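You operate a simulated robot arm through the tools that you are given. There is no shell and no other tool.

You run a simulated robot arm. Do the job below in one go: nothing can be reset, and whatever is moved stays where it is left.

JOB
Wipe the smudge off the log monitor with the blue screen pad.
Fine: screen off first, pad back where it lay, screen on again. What is to be rubbed or washed off counts as gone when no trace of it is left.

The check looks at the end state, three seconds after you hand in, the way a careful person would. Anything else that was tipped, shoved, dropped, spilled or broken makes it a failure.

ROBOT AND FRAMES
A 7-joint arm with a two-finger parallel gripper, fixed in place. Base frame: the origin is on the floor under the middle of its stand, x ahead of it, y to its left, z up; the work surface is at about z = 793. Lengths are in mm, angles in degrees, forces in N, time in s.
With the tool pointing down near the work surface it reaches from about 300 to 700 mm from the base axis. Its first joint turns from -66.0 to 66.0 degrees. Payload 1.57 kg.
The tool frame sits at the grasp point between the pads (the TCP): z along the fingers, y along the line on which they close. The tips reach 30 mm beyond it. The gripper opens to 110 mm. The fingers are 24 mm wide and 12 mm thick; the gripper's body (48 by 112 mm) begins 78 mm behind the TCP.
Orientation is told as [roll, pitch, yaw] about the base's x, y, z axes, in that order, counted from this pose: with the fingers straight down and closing along the base's y, the tool's x points along the base's -x, its y along +y and its z along -z.

CONTROLS
- The arm moves only by the tool apply_moves. Its argument "steps" is one flat list of numbers, 7 for each row, row after row: the gripper command, from -1 (shut) to 1 (fully open), values between in proportion, then the shift along the tool's x, y, z in cm, then the turn, a rotation vector about the tool's x, y, z in degrees. In form: [claw, tx, ty, tz, wx, wy, wz, claw, tx, ty, tz, wx, wy, wz, ...]. A call has 1 to 20 rows; each row shifts and turns the commanded pose from where the row before left it, along the tool's axes as they then stand. Each row takes 0.2 s and may step no farther than 50 mm and 8.6 degrees from the row before; otherwise, or with a gripper value out of range, the whole call is refused. Where a pose cannot be reached the arm comes as near as it can. A force on the tool above 50 N (or 10 N above the force at the start of the call, whichever is more), or a blocked arm, ends the call early, and 0.2 s more pass. Each finger travels about 108 mm/s and halts on what it meets, pressing with about 30 N; the grip force reading is that of the motor and also rises with nothing between the fingers. The clock runs only during rows and for 0.2 s after the last one: add rows that do not move to give the fingers time. It gives the time, the measured TCP pose, the force on the tool (base axes), the opening and the grip force at its end, in the units of the frame above (readings bear some noise), with the torque about the TCP (base axes, N m) and any sound that the robot's microphone picked up.
- Cameras (640 x 400 px; columns grow to the right, rows downward): "scene" is fixed at [165.9, -413.4, 1410.5]; the picture's right is [0.76, -0.66, 0.00], its down [-0.39, -0.45, -0.81] and it looks along [0.53, 0.61, -0.59] (base axes); focal length 339 px, centre (320, 200). "wrist" rides on the gripper at [70, 16, -141] in the tool frame; the picture's right is [-0.23, 0.97, 0.00], its down [-0.86, -0.20, -0.48] and it looks along [-0.47, -0.11, 0.88] (tool axes); focal length 222 px, centre (320, 200). There is no depth. A picture from a camera that has moved, and an enlarged one, comes with that camera's place and axes in the base frame and with its lens. The place of the scene camera against the robot may be out by one fixed shift of up to 25 mm in any direction.
- capture(camera): a new picture of that camera. The clock stands still meanwhile.
- close_up(camera, box): a new picture of the part [left, top, right, bottom] of that camera's present view, enlarged. The clock stands still meanwhile.
- hand_in(): hands the job in; it is judged then, once.

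Places have to be worked out from the pictures, the camera data and where the tool is seen. Open the gripper and draw the arm clear of the work before you hand the job in, unless the task says otherwise.

The tools are called after "Request:" by a JSON object that holds its "method" and its "body". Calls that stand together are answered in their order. apply_moves: Moves the arm, as the interface text tells. Its arguments: {"type":"object","properties":{"steps":{"type":"array"}},"required":["steps"]} The other tools are called the same way: capture (camera) takes a picture; close_up (camera, box) takes an enlarged picture of a part of a camera's view; hand_in () hands the job in.

At the start:

```text
time_s: 0.0
eef_pos: [454.2, -160.2, 1159.8]
tool_rot: [0.1, 0.0, 0.1]
wrist_force: [0.3, -0.1, 0.8]
moment: [-0.01, 0.03, -0.03]
grip_width: 110.0
gripper_force: 0.0
```

scene: 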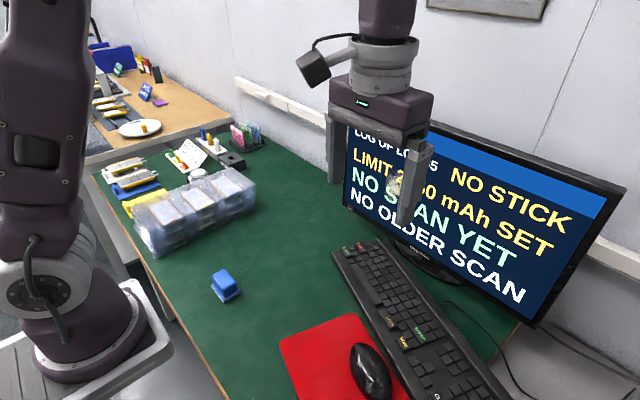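
wrist: 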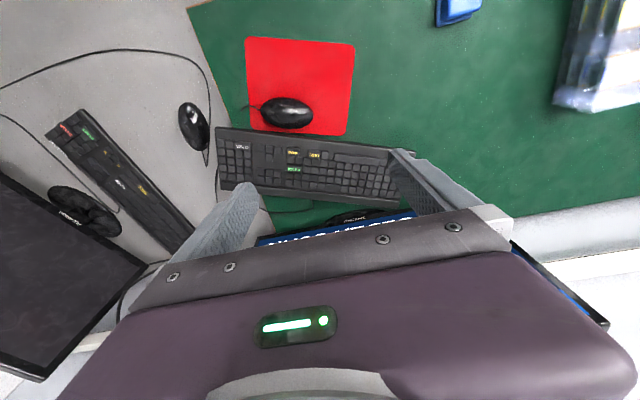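

I'll begin by looking closely at the monitor, the pad and the keyboard to find the smudge and how the screen is switched off.

Request:
{"method": "close_up", "body": {"camera": "scene", "box": [320, 100, 640, 300]}}

Request:
{"method": "close_up", "body": {"camera": "scene", "box": [180, 240, 300, 315]}}

Request:
{"method": "close_up", "body": {"camera": "scene", "box": [320, 220, 540, 400]}}

Request:
{"method": "close_up", "body": {"camera": "scene", "box": [80, 100, 280, 260]}}

Request:
{"method": "capture", "body": {"camera": "wrist"}}

```text
2.00 times, centred on (480, 200) of scene
camera zoom: at [165.9, -413.4, 1410.5], right [0.76, -0.66, 0.0], down [-0.39, -0.45, -0.81], along [0.53, 0.61, -0.59], focal length 678 px, centre (0, 200)
```

zoom: 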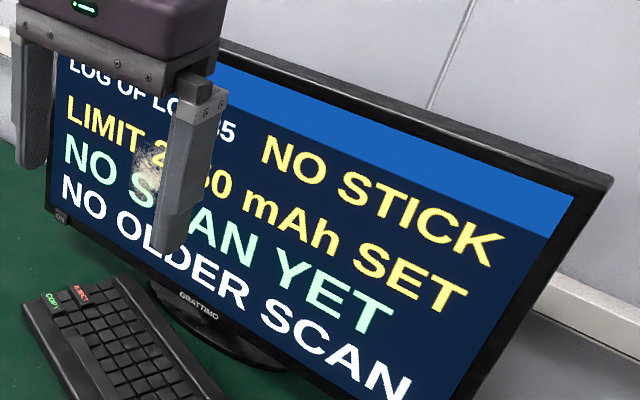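

```text
5.33 times, centred on (240, 278) of scene
camera zoom: at [165.9, -413.4, 1410.5], right [0.76, -0.66, 0.0], down [-0.39, -0.45, -0.81], along [0.53, 0.61, -0.59], focal length 1809 px, centre (747, -213)
```

zoom: 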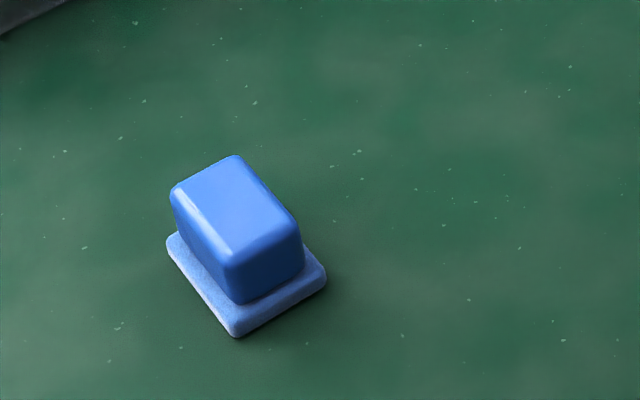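

```text
2.22 times, centred on (430, 310) of scene
camera zoom: at [165.9, -413.4, 1410.5], right [0.76, -0.66, 0.0], down [-0.39, -0.45, -0.81], along [0.53, 0.61, -0.59], focal length 754 px, centre (76, -44)
```

zoom: 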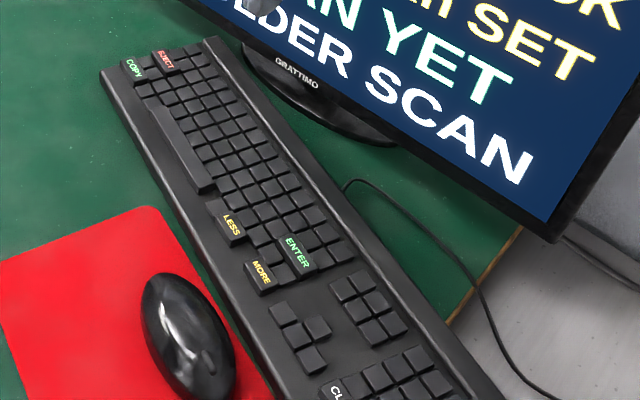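

```text
2.50 times, centred on (180, 180) of scene
camera zoom: at [165.9, -413.4, 1410.5], right [0.76, -0.66, 0.0], down [-0.39, -0.45, -0.81], along [0.53, 0.61, -0.59], focal length 848 px, centre (670, 250)
```

zoom: 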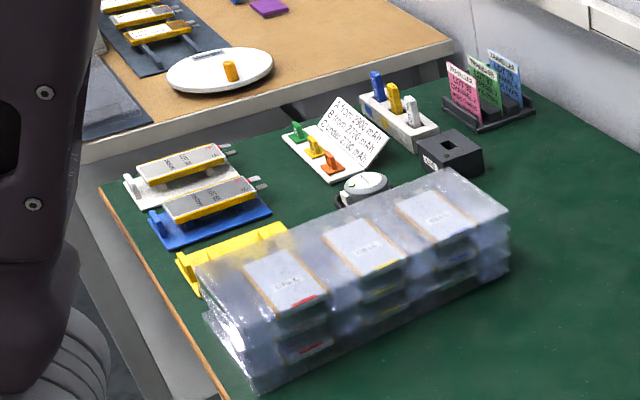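

```text
taken
camera wrist: at [384.5, -143.8, 1301.2], right [0.23, 0.97, 0.0], down [0.86, -0.2, 0.48], along [0.47, -0.11, -0.88], focal length 222 px, centre (320, 200)
```

wrist: 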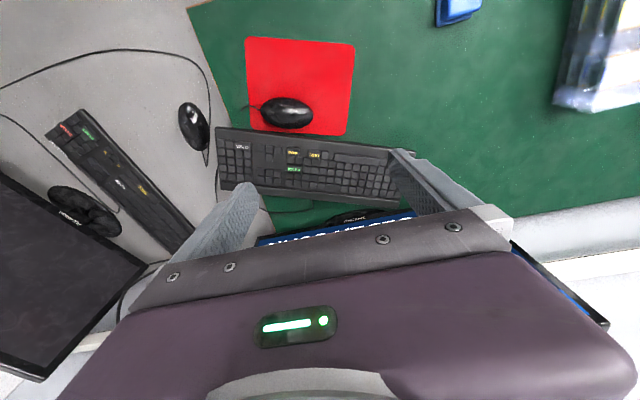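

The log monitor shows a grey-tan smudge, and there seems to be a small labelled button at its lower-left corner. I zoom in on those.

Request:
{"method": "close_up", "body": {"camera": "scene", "box": [330, 180, 410, 230]}}

Request:
{"method": "close_up", "body": {"camera": "scene", "box": [370, 150, 450, 200]}}

Request:
{"method": "close_up", "body": {"camera": "scene", "box": [390, 230, 550, 330]}}

Request:
{"method": "close_up", "body": {"camera": "wrist", "box": [200, 100, 440, 250]}}

```text
8.00 times, centred on (370, 205) of scene
camera zoom: at [165.9, -413.4, 1410.5], right [0.76, -0.66, 0.0], down [-0.39, -0.45, -0.81], along [0.53, 0.61, -0.59], focal length 2714 px, centre (-80, 160)
```

zoom: 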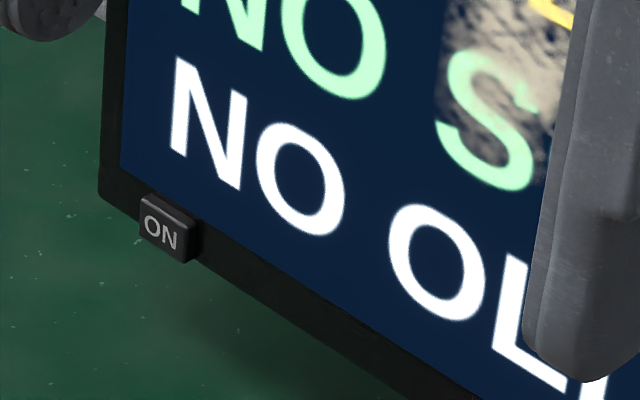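

```text
8.00 times, centred on (410, 175) of scene
camera zoom: at [165.9, -413.4, 1410.5], right [0.76, -0.66, 0.0], down [-0.39, -0.45, -0.81], along [0.53, 0.61, -0.59], focal length 2714 px, centre (-400, 400)
```

zoom: 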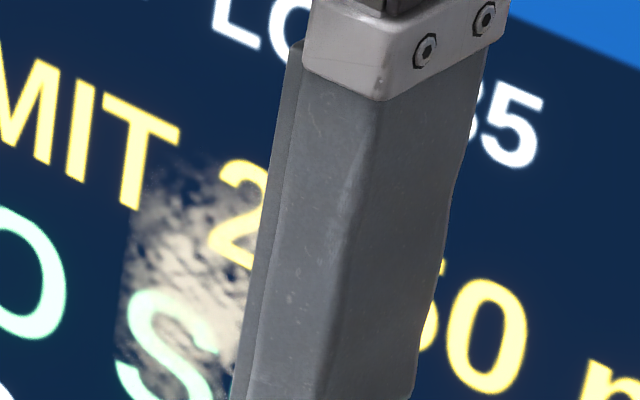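

```text
4.00 times, centred on (470, 280) of scene
camera zoom: at [165.9, -413.4, 1410.5], right [0.76, -0.66, 0.0], down [-0.39, -0.45, -0.81], along [0.53, 0.61, -0.59], focal length 1357 px, centre (-280, -120)
```

zoom: 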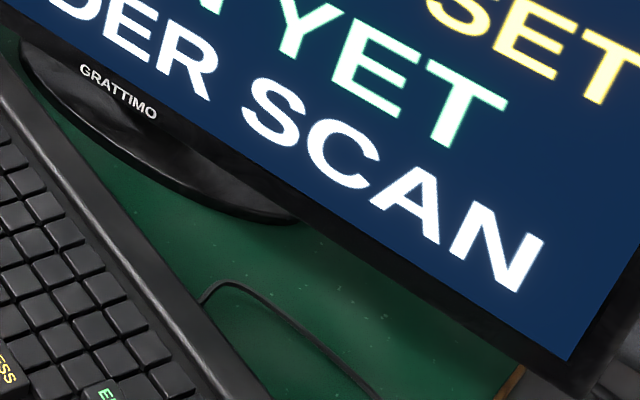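

```text
2.67 times, centred on (320, 175) of wrist
camera zoom: at [384.5, -143.8, 1301.2], right [0.23, 0.97, 0.0], down [0.86, -0.2, 0.48], along [0.47, -0.11, -0.88], focal length 592 px, centre (320, 267)
```

zoom: 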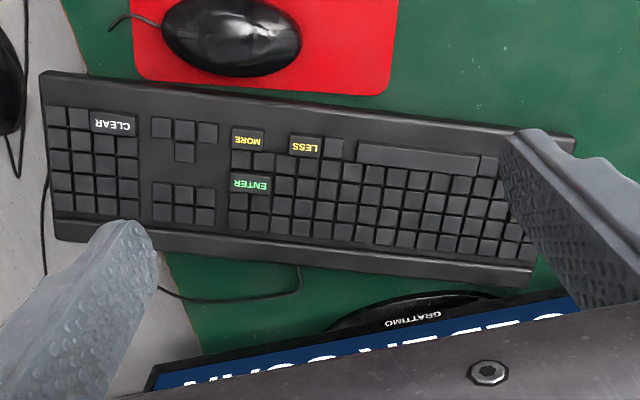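

The screen's switch is a small "ON" button at the lower-left of the bezel (seen from the front), and the smudge lies left of centre of the screen. To locate these well I tilt the tool towards the screen, keeping the TCP far from everything, and look with the wrist camera.

Request:
{"method": "apply_moves", "body": {"steps": [1, 2, 0, 0, 0, -8.5, 0, 1, 2, 0, 0, 0, -8.5, 0, 1, 0, 0, 0, 0, -8.5, 0, 1, 0, 0, 0, 0, -8.5, 0, 1, 0, 0, 0, 0, -8.5, 0]}}

Request:
{"method": "capture", "body": {"camera": "wrist"}}

Request:
{"method": "capture", "body": {"camera": "scene"}}

```text
time_s: 1.2
eef_pos: [414.0, -160.6, 1155.6]
tool_rot: [-0.1, -42.5, -0.1]
wrist_force: [0.1, 0.4, -0.8]
moment: [-0.01, -0.01, 0.02]
grip_width: 109.8
gripper_force: 0.0
```

```text
taken
camera wrist: at [267.2, -144.0, 1213.5], right [0.17, 0.97, 0.15], down [0.31, -0.2, 0.93], along [0.94, -0.11, -0.33], focal length 222 px, centre (320, 200)
```

wrist: 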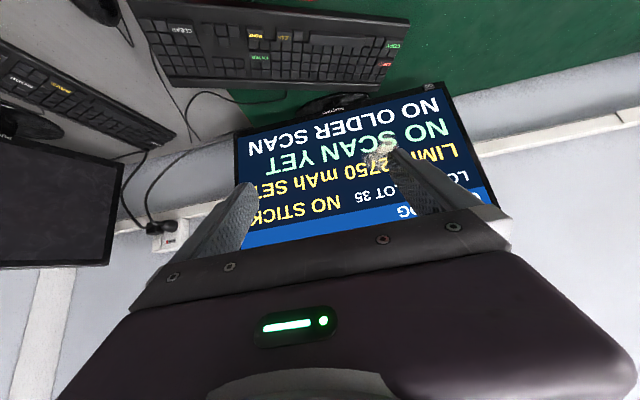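

```text
taken
```

scene: 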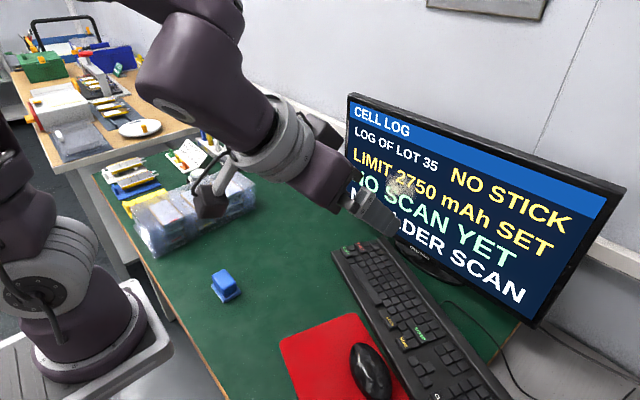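

Good view. The whole log screen shows now; I take enlarged views to measure the corners, smudge and button.

Request:
{"method": "close_up", "body": {"camera": "wrist", "box": [220, 70, 380, 170]}}

Request:
{"method": "close_up", "body": {"camera": "wrist", "box": [350, 70, 510, 170]}}

Request:
{"method": "close_up", "body": {"camera": "scene", "box": [340, 80, 500, 180]}}

Request:
{"method": "close_up", "body": {"camera": "scene", "box": [330, 140, 490, 240]}}

```text
4.00 times, centred on (300, 120) of wrist
camera zoom: at [267.2, -144.0, 1213.5], right [0.17, 0.97, 0.15], down [0.31, -0.2, 0.93], along [0.94, -0.11, -0.33], focal length 888 px, centre (400, 520)
```

zoom: 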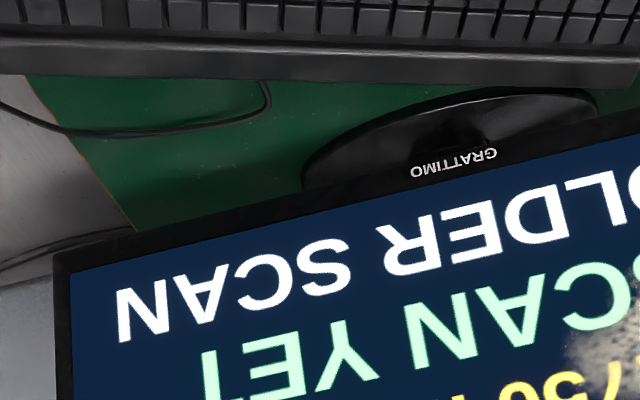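

```text
4.00 times, centred on (430, 120) of wrist
camera zoom: at [267.2, -144.0, 1213.5], right [0.17, 0.97, 0.15], down [0.31, -0.2, 0.93], along [0.94, -0.11, -0.33], focal length 888 px, centre (-120, 520)
```

zoom: 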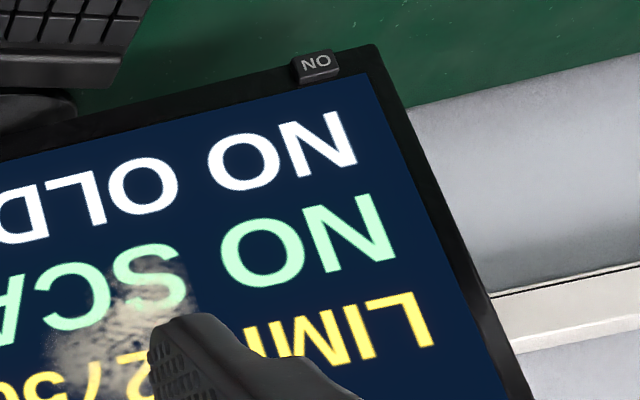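

```text
4.00 times, centred on (420, 130) of scene
camera zoom: at [165.9, -413.4, 1410.5], right [0.76, -0.66, 0.0], down [-0.39, -0.45, -0.81], along [0.53, 0.61, -0.59], focal length 1357 px, centre (-80, 480)
```

zoom: 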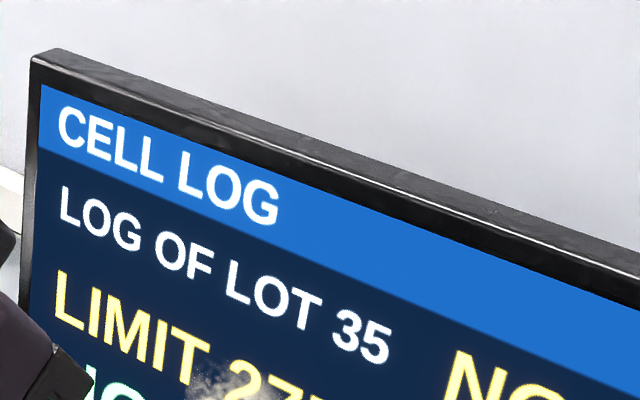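

```text
4.00 times, centred on (410, 190) of scene
camera zoom: at [165.9, -413.4, 1410.5], right [0.76, -0.66, 0.0], down [-0.39, -0.45, -0.81], along [0.53, 0.61, -0.59], focal length 1357 px, centre (-40, 240)
```

zoom: 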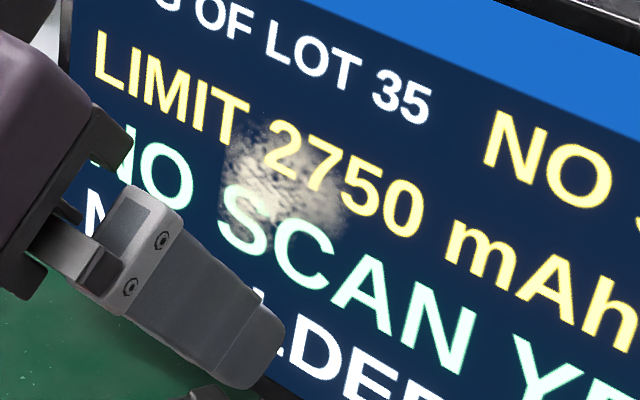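

The screen is farther away than it first looked (about x 720–740). I raise the tool straight up about 140 mm for a second viewpoint, so I can triangulate with the wrist camera alone.

Request:
{"method": "apply_moves", "body": {"steps": [1, -3.243, 0, -3.539, 0, 0, 0, 1, -3.243, 0, -3.539, 0, 0, 0, 1, -3.243, 0, -3.539, 0, 0, 0, 1, 0, 0, 0, 0, 0, 0]}}

Request:
{"method": "capture", "body": {"camera": "wrist"}}

Request:
{"method": "close_up", "body": {"camera": "wrist", "box": [220, 20, 380, 120]}}

Request:
{"method": "close_up", "body": {"camera": "wrist", "box": [340, 20, 500, 120]}}

Request:
{"method": "close_up", "body": {"camera": "wrist", "box": [340, 80, 500, 180]}}

Request:
{"method": "capture", "body": {"camera": "scene"}}

```text
time_s: 2.2
eef_pos: [412.1, -161.8, 1305.7]
tool_rot: [0.0, -42.5, 0.0]
wrist_force: [0.6, 0.0, 0.5]
moment: [0.03, 0.01, 0.02]
grip_width: 110.0
gripper_force: 0.0
```

```text
taken
camera wrist: at [265.5, -144.9, 1362.0], right [0.17, 0.97, 0.15], down [0.31, -0.2, 0.93], along [0.94, -0.11, -0.33], focal length 222 px, centre (320, 200)
```

wrist: 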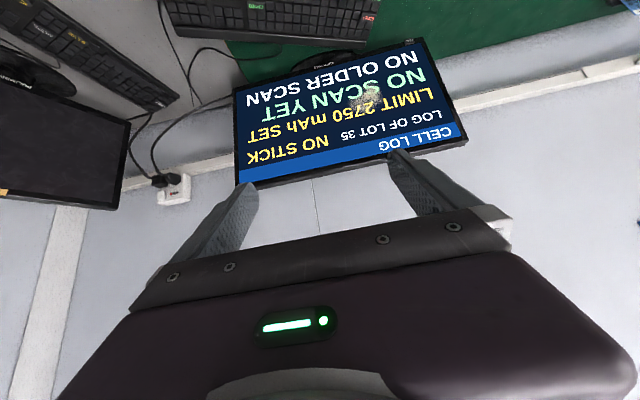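

```text
4.00 times, centred on (300, 70) of wrist
camera zoom: at [265.5, -144.9, 1362.0], right [0.17, 0.97, 0.15], down [0.31, -0.2, 0.93], along [0.94, -0.11, -0.33], focal length 888 px, centre (400, 720)
```

zoom: 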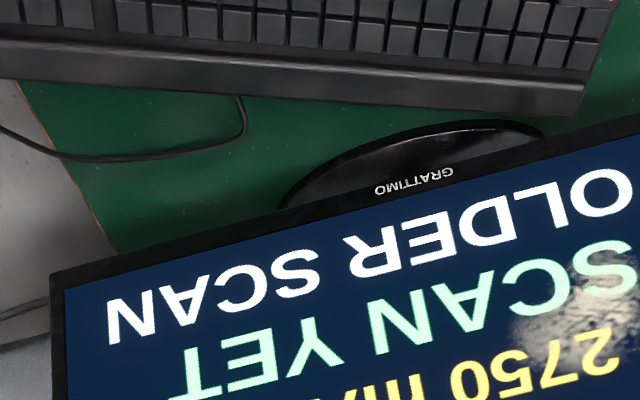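

```text
4.00 times, centred on (420, 70) of wrist
camera zoom: at [265.5, -144.9, 1362.0], right [0.17, 0.97, 0.15], down [0.31, -0.2, 0.93], along [0.94, -0.11, -0.33], focal length 888 px, centre (-80, 720)
```

zoom: 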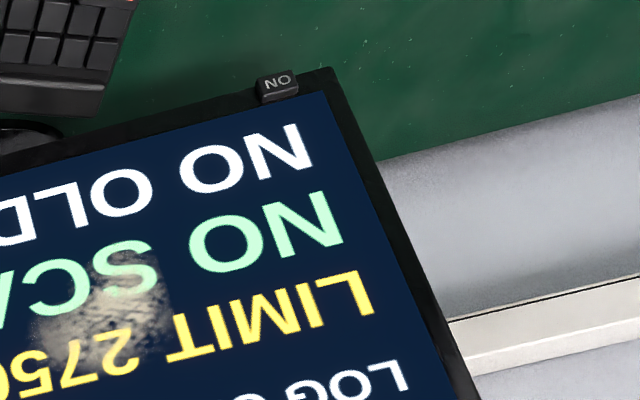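

```text
4.00 times, centred on (420, 130) of wrist
camera zoom: at [265.5, -144.9, 1362.0], right [0.17, 0.97, 0.15], down [0.31, -0.2, 0.93], along [0.94, -0.11, -0.33], focal length 888 px, centre (-80, 480)
```

zoom: 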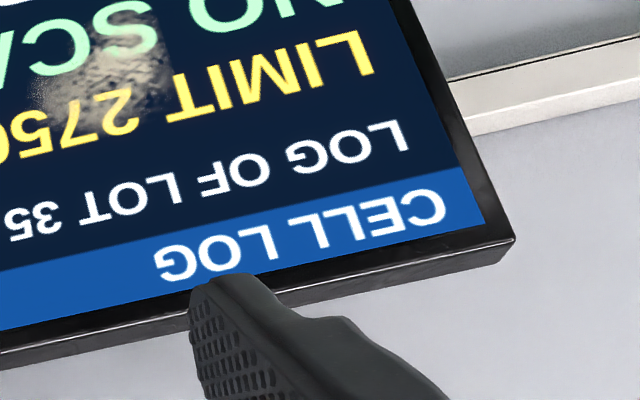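

```text
taken
```

scene: 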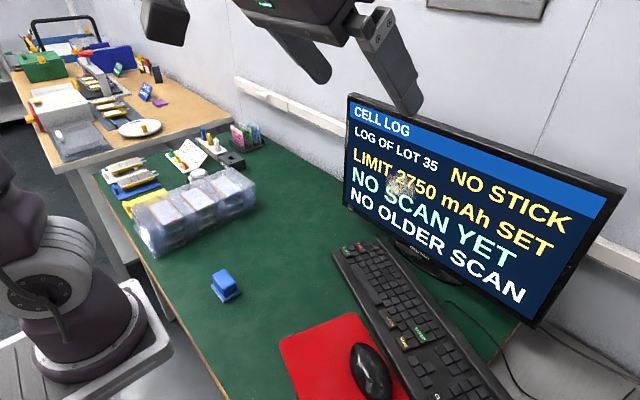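

Triangulating from the two views gives: bezel lower-left corner ≈ (703, 128, 838), the "ON" button's face ≈ (694, 90, 847), and the screen plane close to vertical at x ≈ 700. I shut the gripper and bring the fingertips to about 60 mm in front of the button at the same tilt.

Request:
{"method": "apply_moves", "body": {"steps": [-1, 1.319, 2.1, 3.823, 0, 0, 0, -1, 1.319, 2.1, 3.823, 0, 0, 0, -1, 1.319, 2.1, 3.823, 0, 0, 0, -1, 1.319, 2.1, 3.823, 0, 0, 0, -1, 1.319, 2.1, 3.823, 0, 0, 0, -1, 1.319, 2.1, 3.823, 0, 0, 0, -1, 1.319, 2.1, 3.823, 0, 0, 0, -1, 1.319, 2.1, 3.823, 0, 0, 0, -1, 1.319, 2.1, 3.823, 0, 0, 0, -1, 1.319, 2.1, 3.823, 0, 0, 0, -1, 1.319, 2.1, 3.823, 0, 0, 0, -1, 1.319, 2.1, 3.823, 0, 0, 0, -1, 0, 0, 0, 0, 0, 0]}}

Request:
{"method": "capture", "body": {"camera": "wrist"}}

Request:
{"method": "close_up", "body": {"camera": "wrist", "box": [260, 80, 420, 180]}}

Request:
{"method": "capture", "body": {"camera": "scene"}}

Request:
{"method": "close_up", "body": {"camera": "scene", "box": [280, 160, 400, 235]}}

```text
time_s: 5.0
eef_pos: [607.4, 92.6, 856.4]
tool_rot: [0.1, -42.4, 0.0]
wrist_force: [0.3, -0.2, 0.0]
moment: [0.01, 0.0, 0.05]
grip_width: 0.2
gripper_force: 21.7
```

```text
taken
camera wrist: at [460.6, 109.3, 913.0], right [0.17, 0.97, 0.15], down [0.31, -0.2, 0.93], along [0.94, -0.11, -0.33], focal length 222 px, centre (320, 200)
```

wrist: 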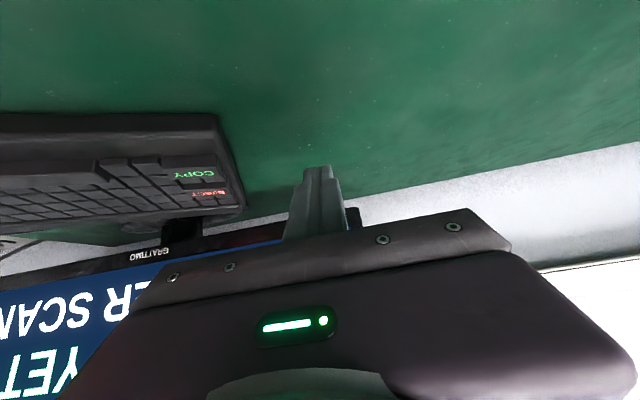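

```text
4.00 times, centred on (340, 130) of wrist
camera zoom: at [460.6, 109.3, 913.0], right [0.17, 0.97, 0.15], down [0.31, -0.2, 0.93], along [0.94, -0.11, -0.33], focal length 888 px, centre (240, 480)
```

zoom: 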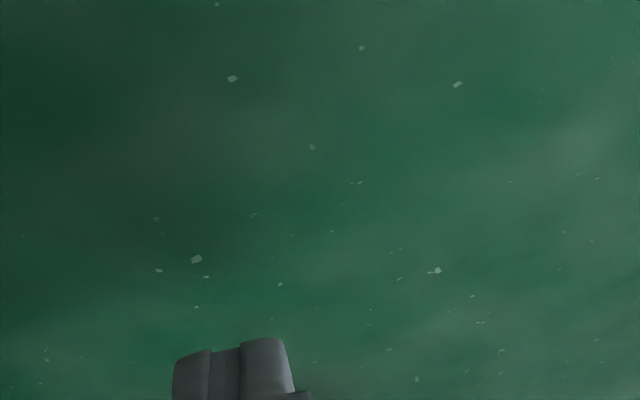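

```text
taken
```

scene: 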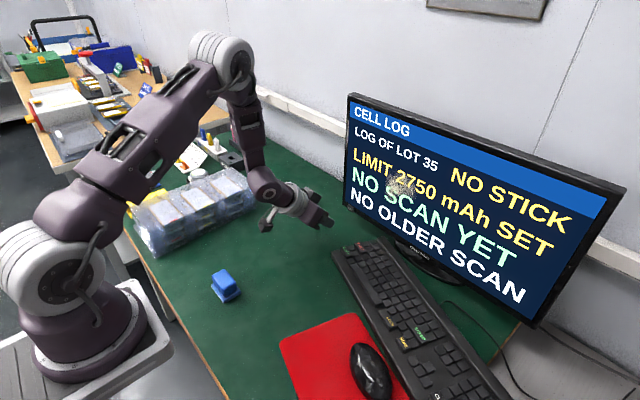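

```text
5.33 times, centred on (340, 198) of scene
camera zoom: at [166.0, -413.4, 1410.5], right [0.76, -0.66, 0.0], down [-0.39, -0.45, -0.81], along [0.53, 0.61, -0.59], focal length 1809 px, centre (213, 213)
```

zoom: 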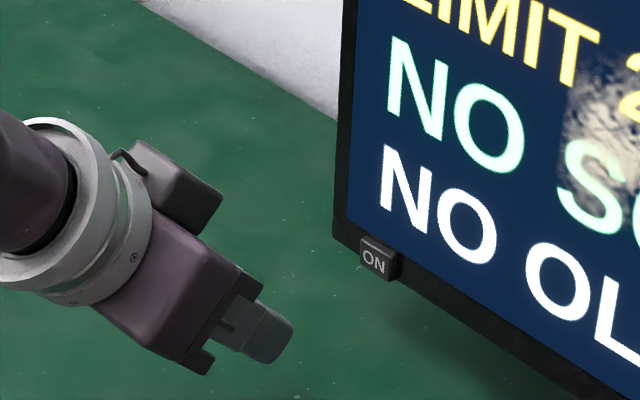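

The fingertips appear exactly where predicted, so my corrected scene-camera offset (about −4, +15, −5 mm) holds, and both views place the button's face at ≈ (694, 91, 849). I go forward to about 8–9 mm short of it.

Request:
{"method": "apply_moves", "body": {"steps": [-1, -1.993, -0.1, 1.378, 0, 0, 0, -1, -1.993, -0.1, 1.378, 0, 0, 0, -1, 0, 0, 0, 0, 0, 0]}}

Request:
{"method": "close_up", "body": {"camera": "scene", "box": [300, 170, 420, 245]}}

Request:
{"method": "close_up", "body": {"camera": "wrist", "box": [240, 130, 400, 230]}}

```text
time_s: 5.8
eef_pos: [655.9, 91.1, 864.3]
tool_rot: [0.1, -42.5, 0.0]
wrist_force: [0.0, 0.0, -0.3]
moment: [0.01, 0.0, -0.04]
grip_width: 0.0
gripper_force: 20.9
```

```text
5.33 times, centred on (360, 208) of scene
camera zoom: at [165.9, -413.4, 1410.5], right [0.76, -0.66, 0.0], down [-0.39, -0.45, -0.81], along [0.53, 0.61, -0.59], focal length 1809 px, centre (107, 160)
```

zoom: 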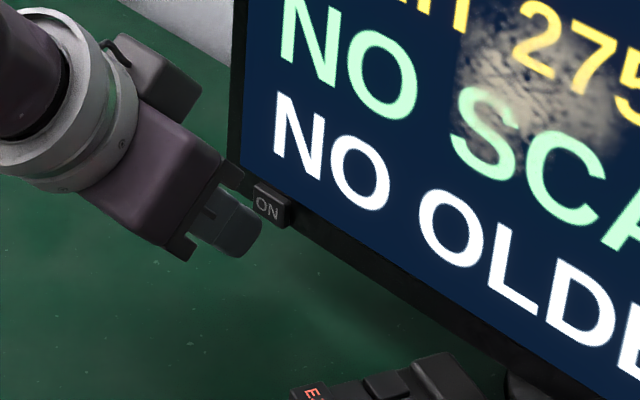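

```text
4.00 times, centred on (320, 180) of wrist
camera zoom: at [509.4, 107.2, 920.7], right [0.17, 0.97, 0.15], down [0.31, -0.2, 0.93], along [0.94, -0.11, -0.33], focal length 888 px, centre (320, 280)
```

zoom: 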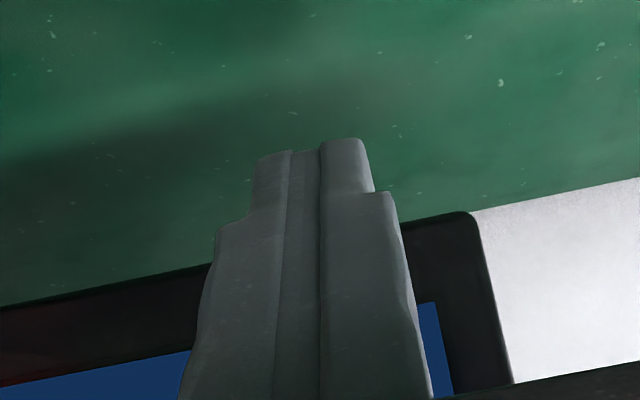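

The fingertip corner is at about x 685, lined up with the button. I creep forward in small steps, watching the force.

Request:
{"method": "apply_moves", "body": {"steps": [-1, -0.1475, 0, 0.1351, 0, 0, 0, -1, -0.1475, 0, 0.1351, 0, 0, 0, -1, -0.1475, 0, 0.1351, 0, 0, 0]}}

Request:
{"method": "apply_moves", "body": {"steps": [-1, -0.1106, 0, 0.1013, 0, 0, 0]}}

Request:
{"method": "close_up", "body": {"camera": "scene", "box": [320, 180, 400, 230]}}

```text
time_s: 6.6
eef_pos: [661.5, 91.8, 862.9]
tool_rot: [-0.1, -42.5, 0.0]
wrist_force: [-0.4, -1.1, -0.4]
moment: [-0.01, 0.01, -0.04]
grip_width: 0.1
gripper_force: 21.7
heard: click
```

```text
time_s: 7.0
eef_pos: [662.0, 90.1, 861.7]
tool_rot: [0.1, -42.5, 0.0]
wrist_force: [-1.4, -0.8, 1.4]
moment: [0.0, 0.02, -0.03]
grip_width: 0.1
gripper_force: 21.2
```

```text
8.00 times, centred on (360, 205) of scene
camera zoom: at [165.9, -413.4, 1410.5], right [0.76, -0.66, 0.0], down [-0.39, -0.45, -0.81], along [0.53, 0.61, -0.59], focal length 2714 px, centre (0, 160)
```

zoom: 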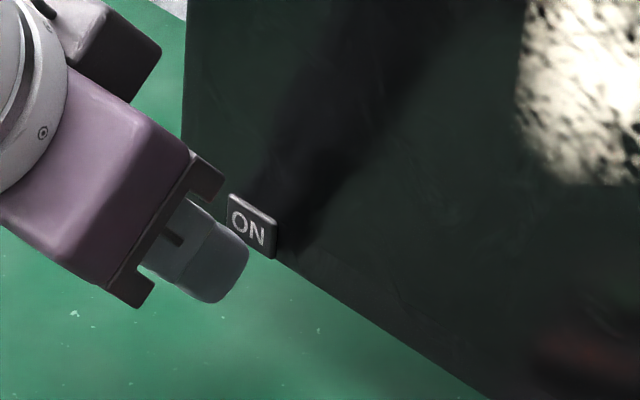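

A click was heard and the screen is dark: it is off. I back straight off the button and look at the smudge on the dark screen.

Request:
{"method": "apply_moves", "body": {"steps": [-1, 1.4746, 0, -1.3512, 0, 0, 0, -1, 2.2119, 0, -2.0268, 0, 0, 0, -1, 2.2119, 0, -2.0268, 0, 0, 0, -1, 0, 0, 0, 0, 0, 0]}}

Request:
{"method": "capture", "body": {"camera": "scene"}}

Request:
{"method": "close_up", "body": {"camera": "scene", "box": [360, 150, 440, 200]}}

Request:
{"method": "close_up", "body": {"camera": "scene", "box": [330, 80, 650, 340]}}

```text
time_s: 8.0
eef_pos: [582.8, 89.8, 863.0]
tool_rot: [0.0, -42.5, 0.0]
wrist_force: [0.3, 0.2, -0.1]
moment: [0.0, 0.0, -0.01]
grip_width: 0.2
gripper_force: 21.4
```

```text
taken
```

scene: 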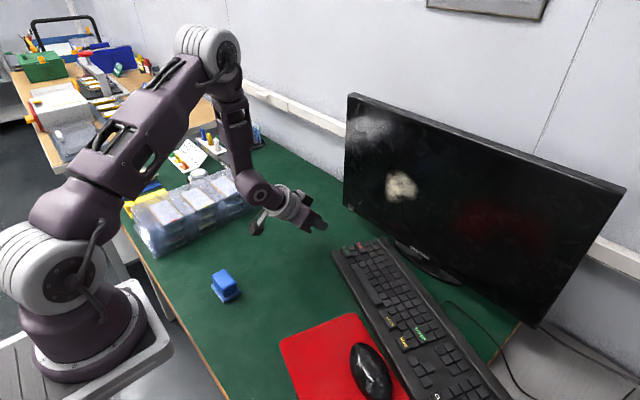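

```text
8.00 times, centred on (400, 175) of scene
camera zoom: at [165.9, -413.4, 1410.5], right [0.76, -0.66, 0.0], down [-0.39, -0.45, -0.81], along [0.53, 0.61, -0.59], focal length 2714 px, centre (-320, 400)
```

zoom: 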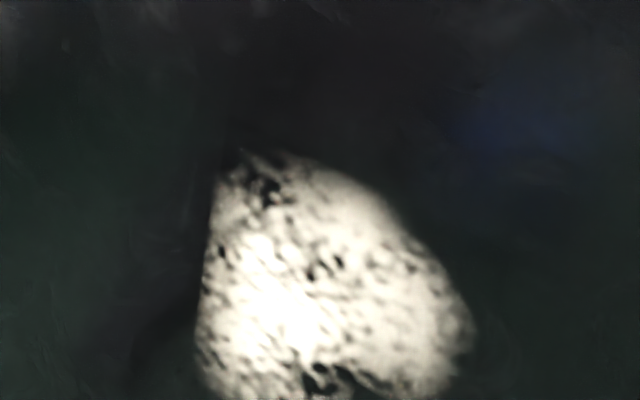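

```text
refused: 650 is not a number from 0 to 640
```

The screen is off and the smudge stands out clearly. One more close-up gives its full outline.

Request:
{"method": "close_up", "body": {"camera": "scene", "box": [360, 160, 440, 210]}}

Request:
{"method": "close_up", "body": {"camera": "scene", "box": [340, 85, 500, 185]}}

Request:
{"method": "close_up", "body": {"camera": "scene", "box": [180, 240, 300, 315]}}

```text
8.00 times, centred on (400, 185) of scene
camera zoom: at [165.9, -413.4, 1410.5], right [0.76, -0.66, 0.0], down [-0.39, -0.45, -0.81], along [0.53, 0.61, -0.59], focal length 2714 px, centre (-320, 320)
```

zoom: 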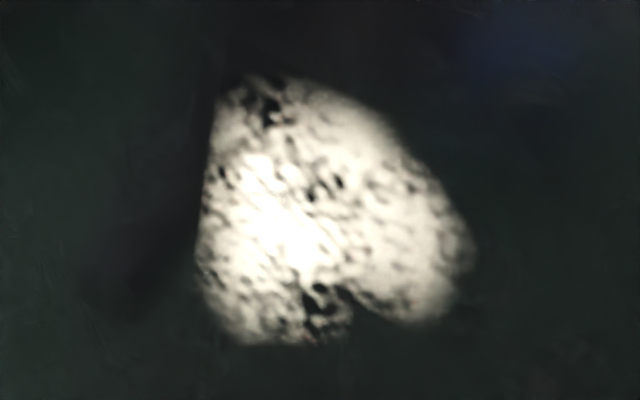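

```text
4.00 times, centred on (420, 135) of scene
camera zoom: at [165.9, -413.4, 1410.5], right [0.76, -0.66, 0.0], down [-0.39, -0.45, -0.81], along [0.53, 0.61, -0.59], focal length 1357 px, centre (-80, 460)
```

zoom: 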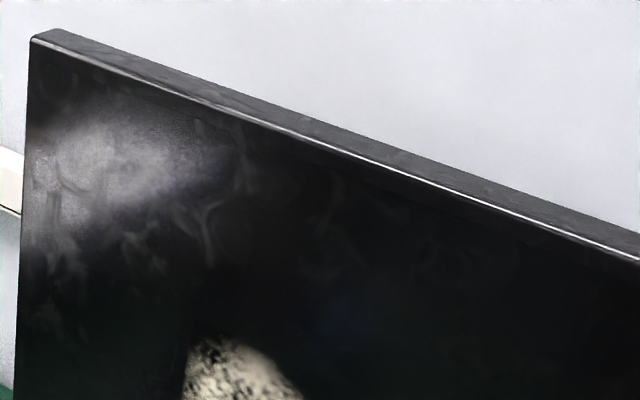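

```text
5.33 times, centred on (240, 278) of scene
camera zoom: at [165.9, -413.4, 1410.5], right [0.76, -0.66, 0.0], down [-0.39, -0.45, -0.81], along [0.53, 0.61, -0.59], focal length 1809 px, centre (747, -213)
```

zoom: 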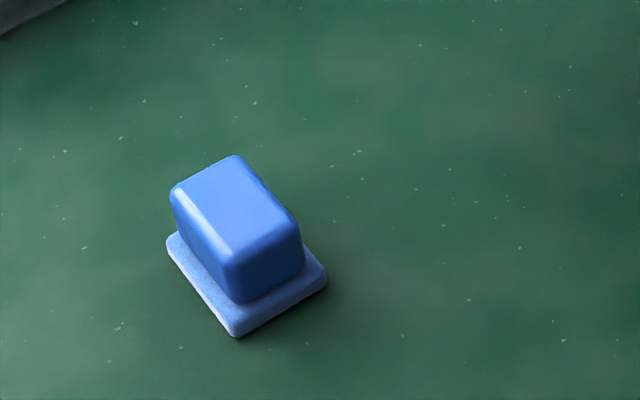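

The smudge spans roughly y −95…−6 and z 939…1026 on the screen plane. The pad lies around (330, 119). I rise, return the tool to vertical and travel above the pad with the gripper open for a precise look.

Request:
{"method": "apply_moves", "body": {"steps": [-1, -3.243, 0, -3.539, 0, 0, 0, -1, -3.243, 0, -3.539, 0, 0, 0, -1, -3.243, 0, -3.539, 0, 0, 0, 0, 0, 0, 0, 0, 8.5, 0, 1, 0, 0, 0, 0, 8.5, 0, 1, 0, 0, 0, 0, 8.5, 0, 1, 0, 0, 0, 0, 8.5, 0, 1, 0, 0, 0, 0, 8.5, 0, 1, 4.2, 0.47, 0, 0, 0, 0, 1, 4.2, 0.47, 0, 0, 0, 0, 1, 4.2, 0.47, 0, 0, 0, 0, 1, 4.2, 0.47, 0, 0, 0, 0, 1, 4.2, 0.47, 0, 0, 0, 0, 1, 4.2, 0.47, 0, 0, 0, 0, 1, 0, 0, 0, 0, 0, 0]}}

Request:
{"method": "capture", "body": {"camera": "wrist"}}

Request:
{"method": "close_up", "body": {"camera": "wrist", "box": [240, 130, 400, 230]}}

Request:
{"method": "capture", "body": {"camera": "scene"}}

```text
time_s: 11.2
eef_pos: [326.6, 117.6, 1009.7]
tool_rot: [0.0, 0.0, 0.0]
wrist_force: [0.1, -0.2, 0.8]
moment: [-0.01, -0.04, 0.01]
grip_width: 110.1
gripper_force: 0.1
```

```text
taken
camera wrist: at [258.3, 133.8, 1150.6], right [0.23, 0.97, 0.0], down [0.85, -0.2, 0.48], along [0.47, -0.11, -0.88], focal length 222 px, centre (320, 200)
```

wrist: 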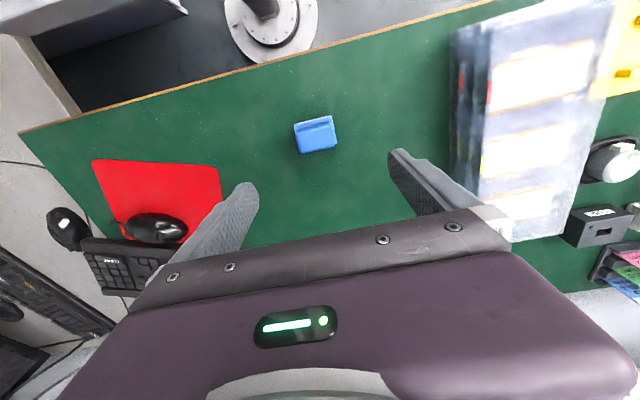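

```text
4.00 times, centred on (320, 180) of wrist
camera zoom: at [258.3, 133.8, 1150.6], right [0.23, 0.97, 0.0], down [0.85, -0.2, 0.48], along [0.47, -0.11, -0.88], focal length 888 px, centre (320, 280)
```

zoom: 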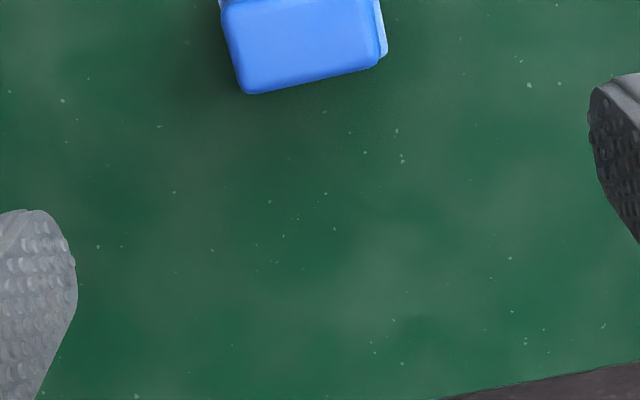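

```text
taken
```

scene: 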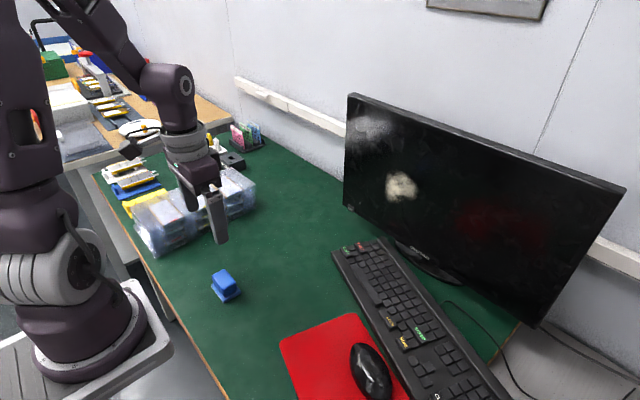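

The pad is in view; I zoom in to measure its exact place and heading.

Request:
{"method": "close_up", "body": {"camera": "wrist", "box": [275, 105, 355, 155]}}

Request:
{"method": "close_up", "body": {"camera": "scene", "box": [196, 260, 260, 300]}}

```text
8.00 times, centred on (315, 130) of wrist
camera zoom: at [258.3, 133.8, 1150.6], right [0.23, 0.97, 0.0], down [0.85, -0.2, 0.48], along [0.47, -0.11, -0.88], focal length 1777 px, centre (360, 760)
```

zoom: 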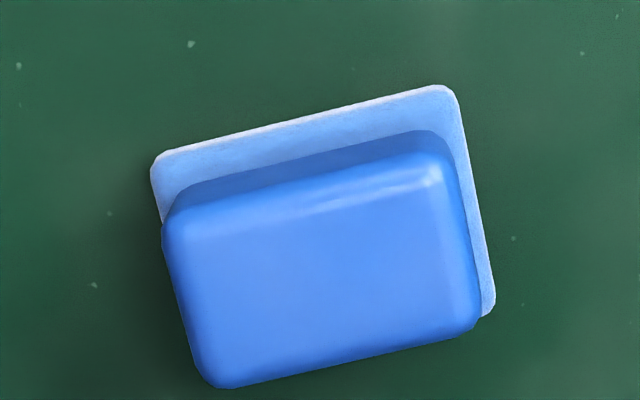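

```text
10.00 times, centred on (228, 280) of scene
camera zoom: at [165.9, -413.4, 1410.5], right [0.76, -0.66, 0.0], down [-0.39, -0.45, -0.81], along [0.53, 0.61, -0.59], focal length 3392 px, centre (1240, -600)
```

zoom: 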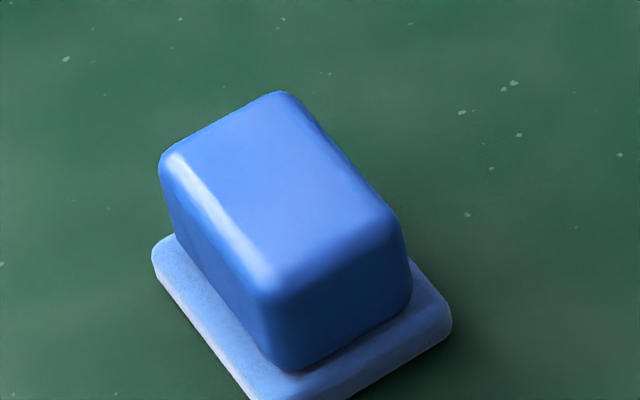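

From the wrist view the pad lies squarely at centre ≈ (330.5, 110.5), handle ≈ 30 × 52 mm, top at z ≈ 828. I go lower above it and re-measure before gripping.

Request:
{"method": "apply_moves", "body": {"steps": [1, -0.13, -0.24, 3.6, 0, 0, 0, 1, -0.13, -0.24, 3.6, 0, 0, 0, 1, -0.13, -0.24, 3.6, 0, 0, 0, 1, 0, 0, 0, 0, 0, 0]}}

Request:
{"method": "capture", "body": {"camera": "wrist"}}

Request:
{"method": "close_up", "body": {"camera": "wrist", "box": [240, 110, 400, 210]}}

Request:
{"method": "close_up", "body": {"camera": "scene", "box": [160, 210, 320, 310]}}

```text
time_s: 12.2
eef_pos: [334.3, 110.1, 897.1]
tool_rot: [0.0, 0.0, 0.0]
wrist_force: [0.4, -0.2, 0.5]
moment: [-0.03, -0.03, 0.01]
grip_width: 110.0
gripper_force: 0.1
```

```text
taken
camera wrist: at [264.4, 127.4, 1037.7], right [0.23, 0.97, 0.0], down [0.86, -0.2, 0.48], along [0.47, -0.11, -0.88], focal length 222 px, centre (320, 200)
```

wrist: 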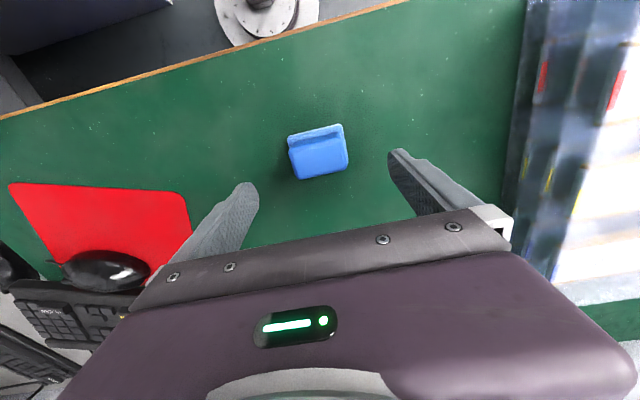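

```text
4.00 times, centred on (320, 160) of wrist
camera zoom: at [264.4, 127.4, 1037.7], right [0.23, 0.97, 0.0], down [0.86, -0.2, 0.48], along [0.47, -0.11, -0.88], focal length 888 px, centre (320, 360)
```

zoom: 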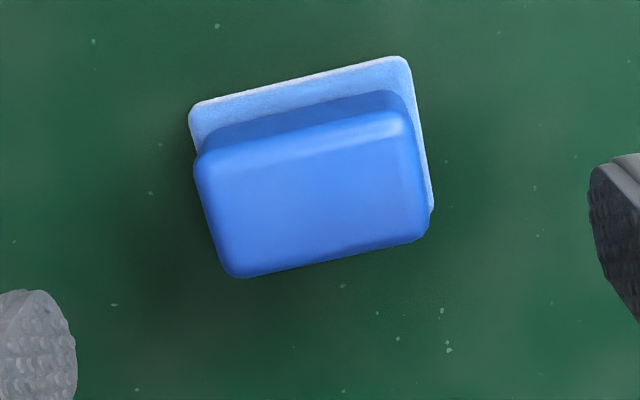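

```text
4.00 times, centred on (240, 260) of scene
camera zoom: at [165.9, -413.4, 1410.5], right [0.76, -0.66, 0.0], down [-0.39, -0.45, -0.81], along [0.53, 0.61, -0.59], focal length 1357 px, centre (640, -40)
```

zoom: 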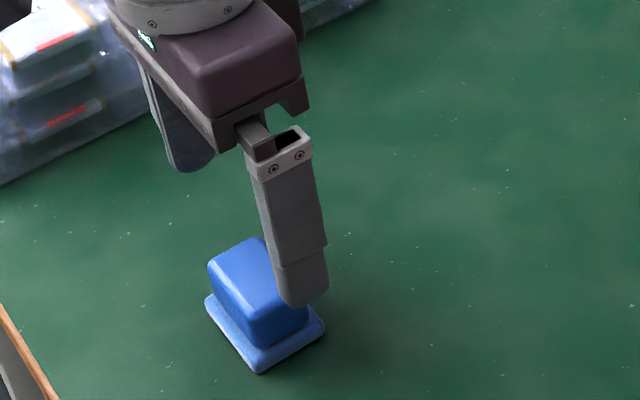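

The pad centre is confirmed at ≈ (330, 110.7); the TCP is about 4 mm too far in x. I correct this and descend so the fingertips stop just above the pad's base plate.

Request:
{"method": "apply_moves", "body": {"steps": [1, 0.4, -0.05, 1.5, 0, 0, 0, 1, 0, 0, 1.5, 0, 0, 0, 1, 0, 0, 1.5, 0, 0, 0, 1, 0, 0, 1.3, 0, 0, 0, 1, 0, 0, 0, 0, 0, 0]}}

Request:
{"method": "close_up", "body": {"camera": "scene", "box": [180, 240, 276, 300]}}

Request:
{"method": "close_up", "body": {"camera": "wrist", "box": [200, 110, 440, 260]}}

```text
time_s: 13.4
eef_pos: [328.8, 109.6, 839.5]
tool_rot: [0.0, 0.0, 0.0]
wrist_force: [0.8, 0.1, -0.6]
moment: [0.01, -0.03, 0.01]
grip_width: 110.3
gripper_force: 0.0
```

```text
6.67 times, centred on (228, 270) of scene
camera zoom: at [165.9, -413.4, 1410.5], right [0.76, -0.66, 0.0], down [-0.39, -0.45, -0.81], along [0.53, 0.61, -0.59], focal length 2261 px, centre (933, -267)
```

zoom: 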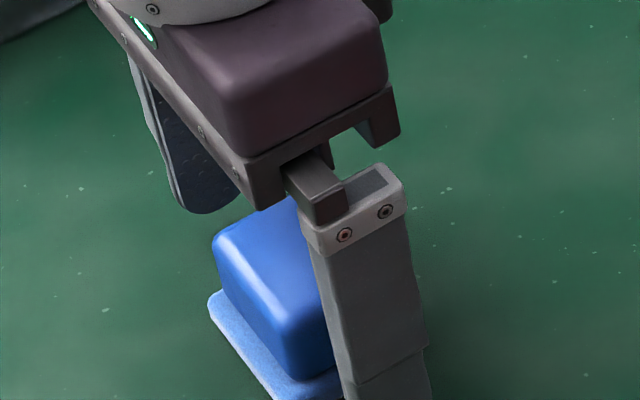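

```text
2.67 times, centred on (320, 185) of wrist
camera zoom: at [260.5, 126.4, 980.7], right [0.23, 0.97, 0.0], down [0.85, -0.2, 0.48], along [0.47, -0.11, -0.88], focal length 592 px, centre (320, 240)
```

zoom: 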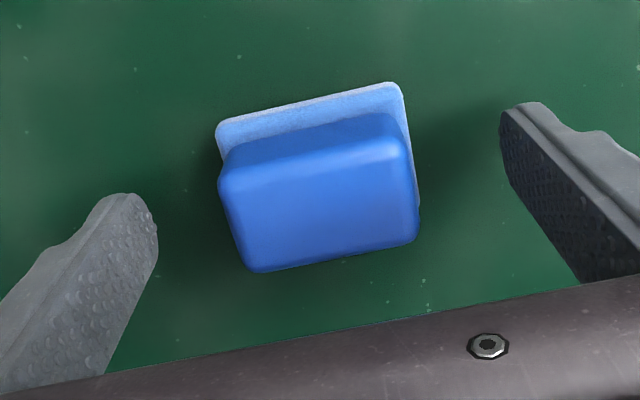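

The fingers straddle the handle evenly. I lower 3.5 mm more and close on the handle.

Request:
{"method": "apply_moves", "body": {"steps": [1, 0, 0, 0.35, 0, 0, 0, 1, 0, 0, 0, 0, 0, 0, 0.1, 0, 0, 0, 0, 0, 0, 0.1, 0, 0, 0, 0, 0, 0]}}

Request:
{"method": "apply_moves", "body": {"steps": [-1, 0, 0, 0, 0, 0, 0, -1, 0, 0, 0, 0, 0, 0, -1, 0, 0, 0, 0, 0, 0]}}

Request:
{"method": "close_up", "body": {"camera": "wrist", "box": [200, 110, 440, 260]}}

Request:
{"method": "close_up", "body": {"camera": "scene", "box": [180, 250, 276, 310]}}

```text
time_s: 14.4
eef_pos: [330.2, 110.4, 838.7]
tool_rot: [-0.1, 0.0, 0.0]
wrist_force: [-0.1, 0.9, 0.7]
moment: [-0.01, 0.04, 0.0]
grip_width: 60.3
gripper_force: 0.0
```

```text
time_s: 15.2
eef_pos: [329.2, 111.0, 837.5]
tool_rot: [-0.1, 0.0, 0.0]
wrist_force: [1.0, -1.1, 1.1]
moment: [0.01, -0.02, 0.0]
grip_width: 52.8
gripper_force: 29.8
```

```text
2.67 times, centred on (320, 185) of wrist
camera zoom: at [260.7, 126.5, 978.5], right [0.23, 0.97, 0.0], down [0.86, -0.2, 0.48], along [0.47, -0.11, -0.88], focal length 592 px, centre (320, 240)
```

zoom: 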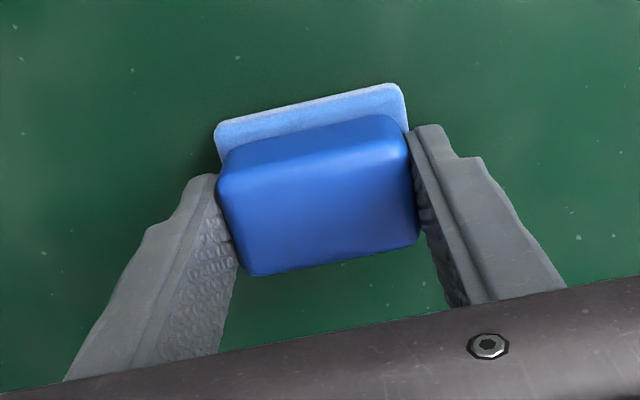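

```text
6.67 times, centred on (228, 280) of scene
camera zoom: at [165.9, -413.4, 1410.5], right [0.76, -0.66, 0.0], down [-0.39, -0.45, -0.81], along [0.53, 0.61, -0.59], focal length 2261 px, centre (933, -333)
```

zoom: 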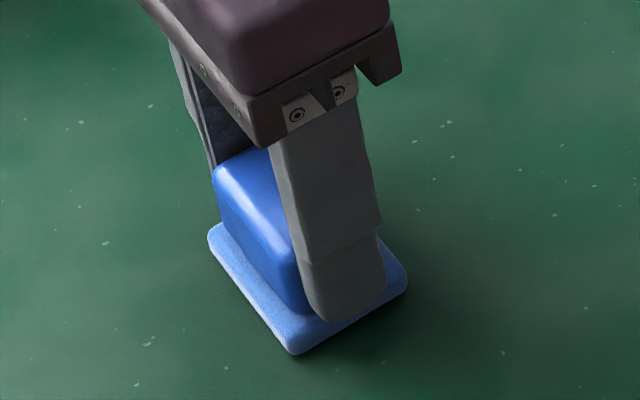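

Gripped: opening 52.8 mm with full grip force, and the fingers sit on the handle just above the base plate. I lift the pad, carry it forward and over to about (520, −50, 997), and check the hold.

Request:
{"method": "apply_moves", "body": {"steps": [-1, 0, 0, -1, 0, 0, 0, -1, 0, 0, -3, 0, 0, 0, -1, 0, 0, -4, 0, 0, 0, -1, 0, 0, -4, 0, 0, 0, -1, 0, 0, -4, 0, 0, 0, -1, -3.1667, -2.6667, 0, 0, 0, 0, -1, -3.1667, -2.6667, 0, 0, 0, 0, -1, -3.1667, -2.6667, 0, 0, 0, 0, -1, -3.1667, -2.6667, 0, 0, 0, 0, -1, -3.1667, -2.6667, 0, 0, 0, 0, -1, -3.1665, -2.6665, 0, 0, 0, 0, -1, 0, 0, 0, 0, 0, 0]}}

Request:
{"method": "capture", "body": {"camera": "wrist"}}

Request:
{"method": "capture", "body": {"camera": "scene"}}

```text
time_s: 17.8
eef_pos: [519.7, -49.6, 995.8]
tool_rot: [0.0, 0.0, 0.0]
wrist_force: [0.4, 0.4, -0.9]
moment: [-0.02, -0.01, -0.01]
grip_width: 53.0
gripper_force: 30.2
```

```text
taken
camera wrist: at [451.2, -33.1, 1136.8], right [0.23, 0.97, 0.0], down [0.86, -0.2, 0.48], along [0.47, -0.11, -0.88], focal length 222 px, centre (320, 200)
```

wrist: 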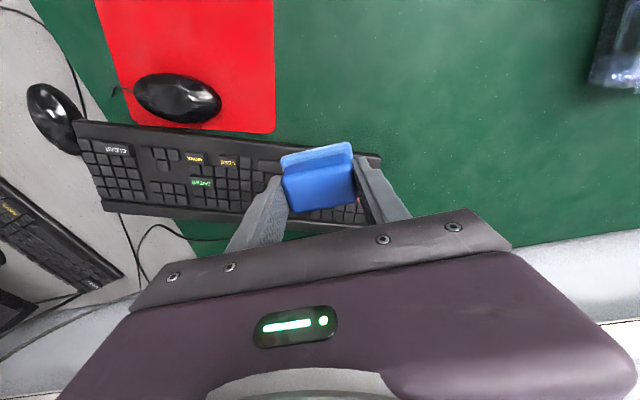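

```text
taken
```

scene: 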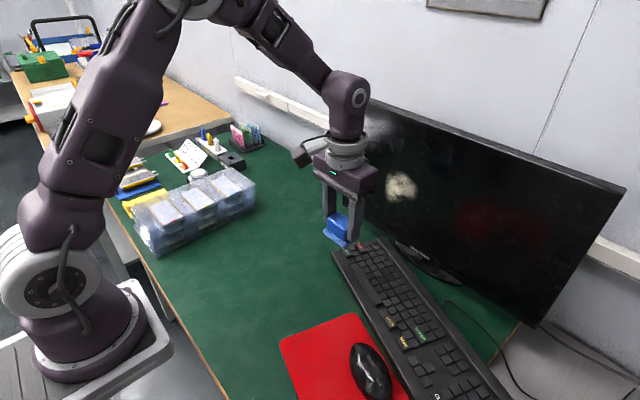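

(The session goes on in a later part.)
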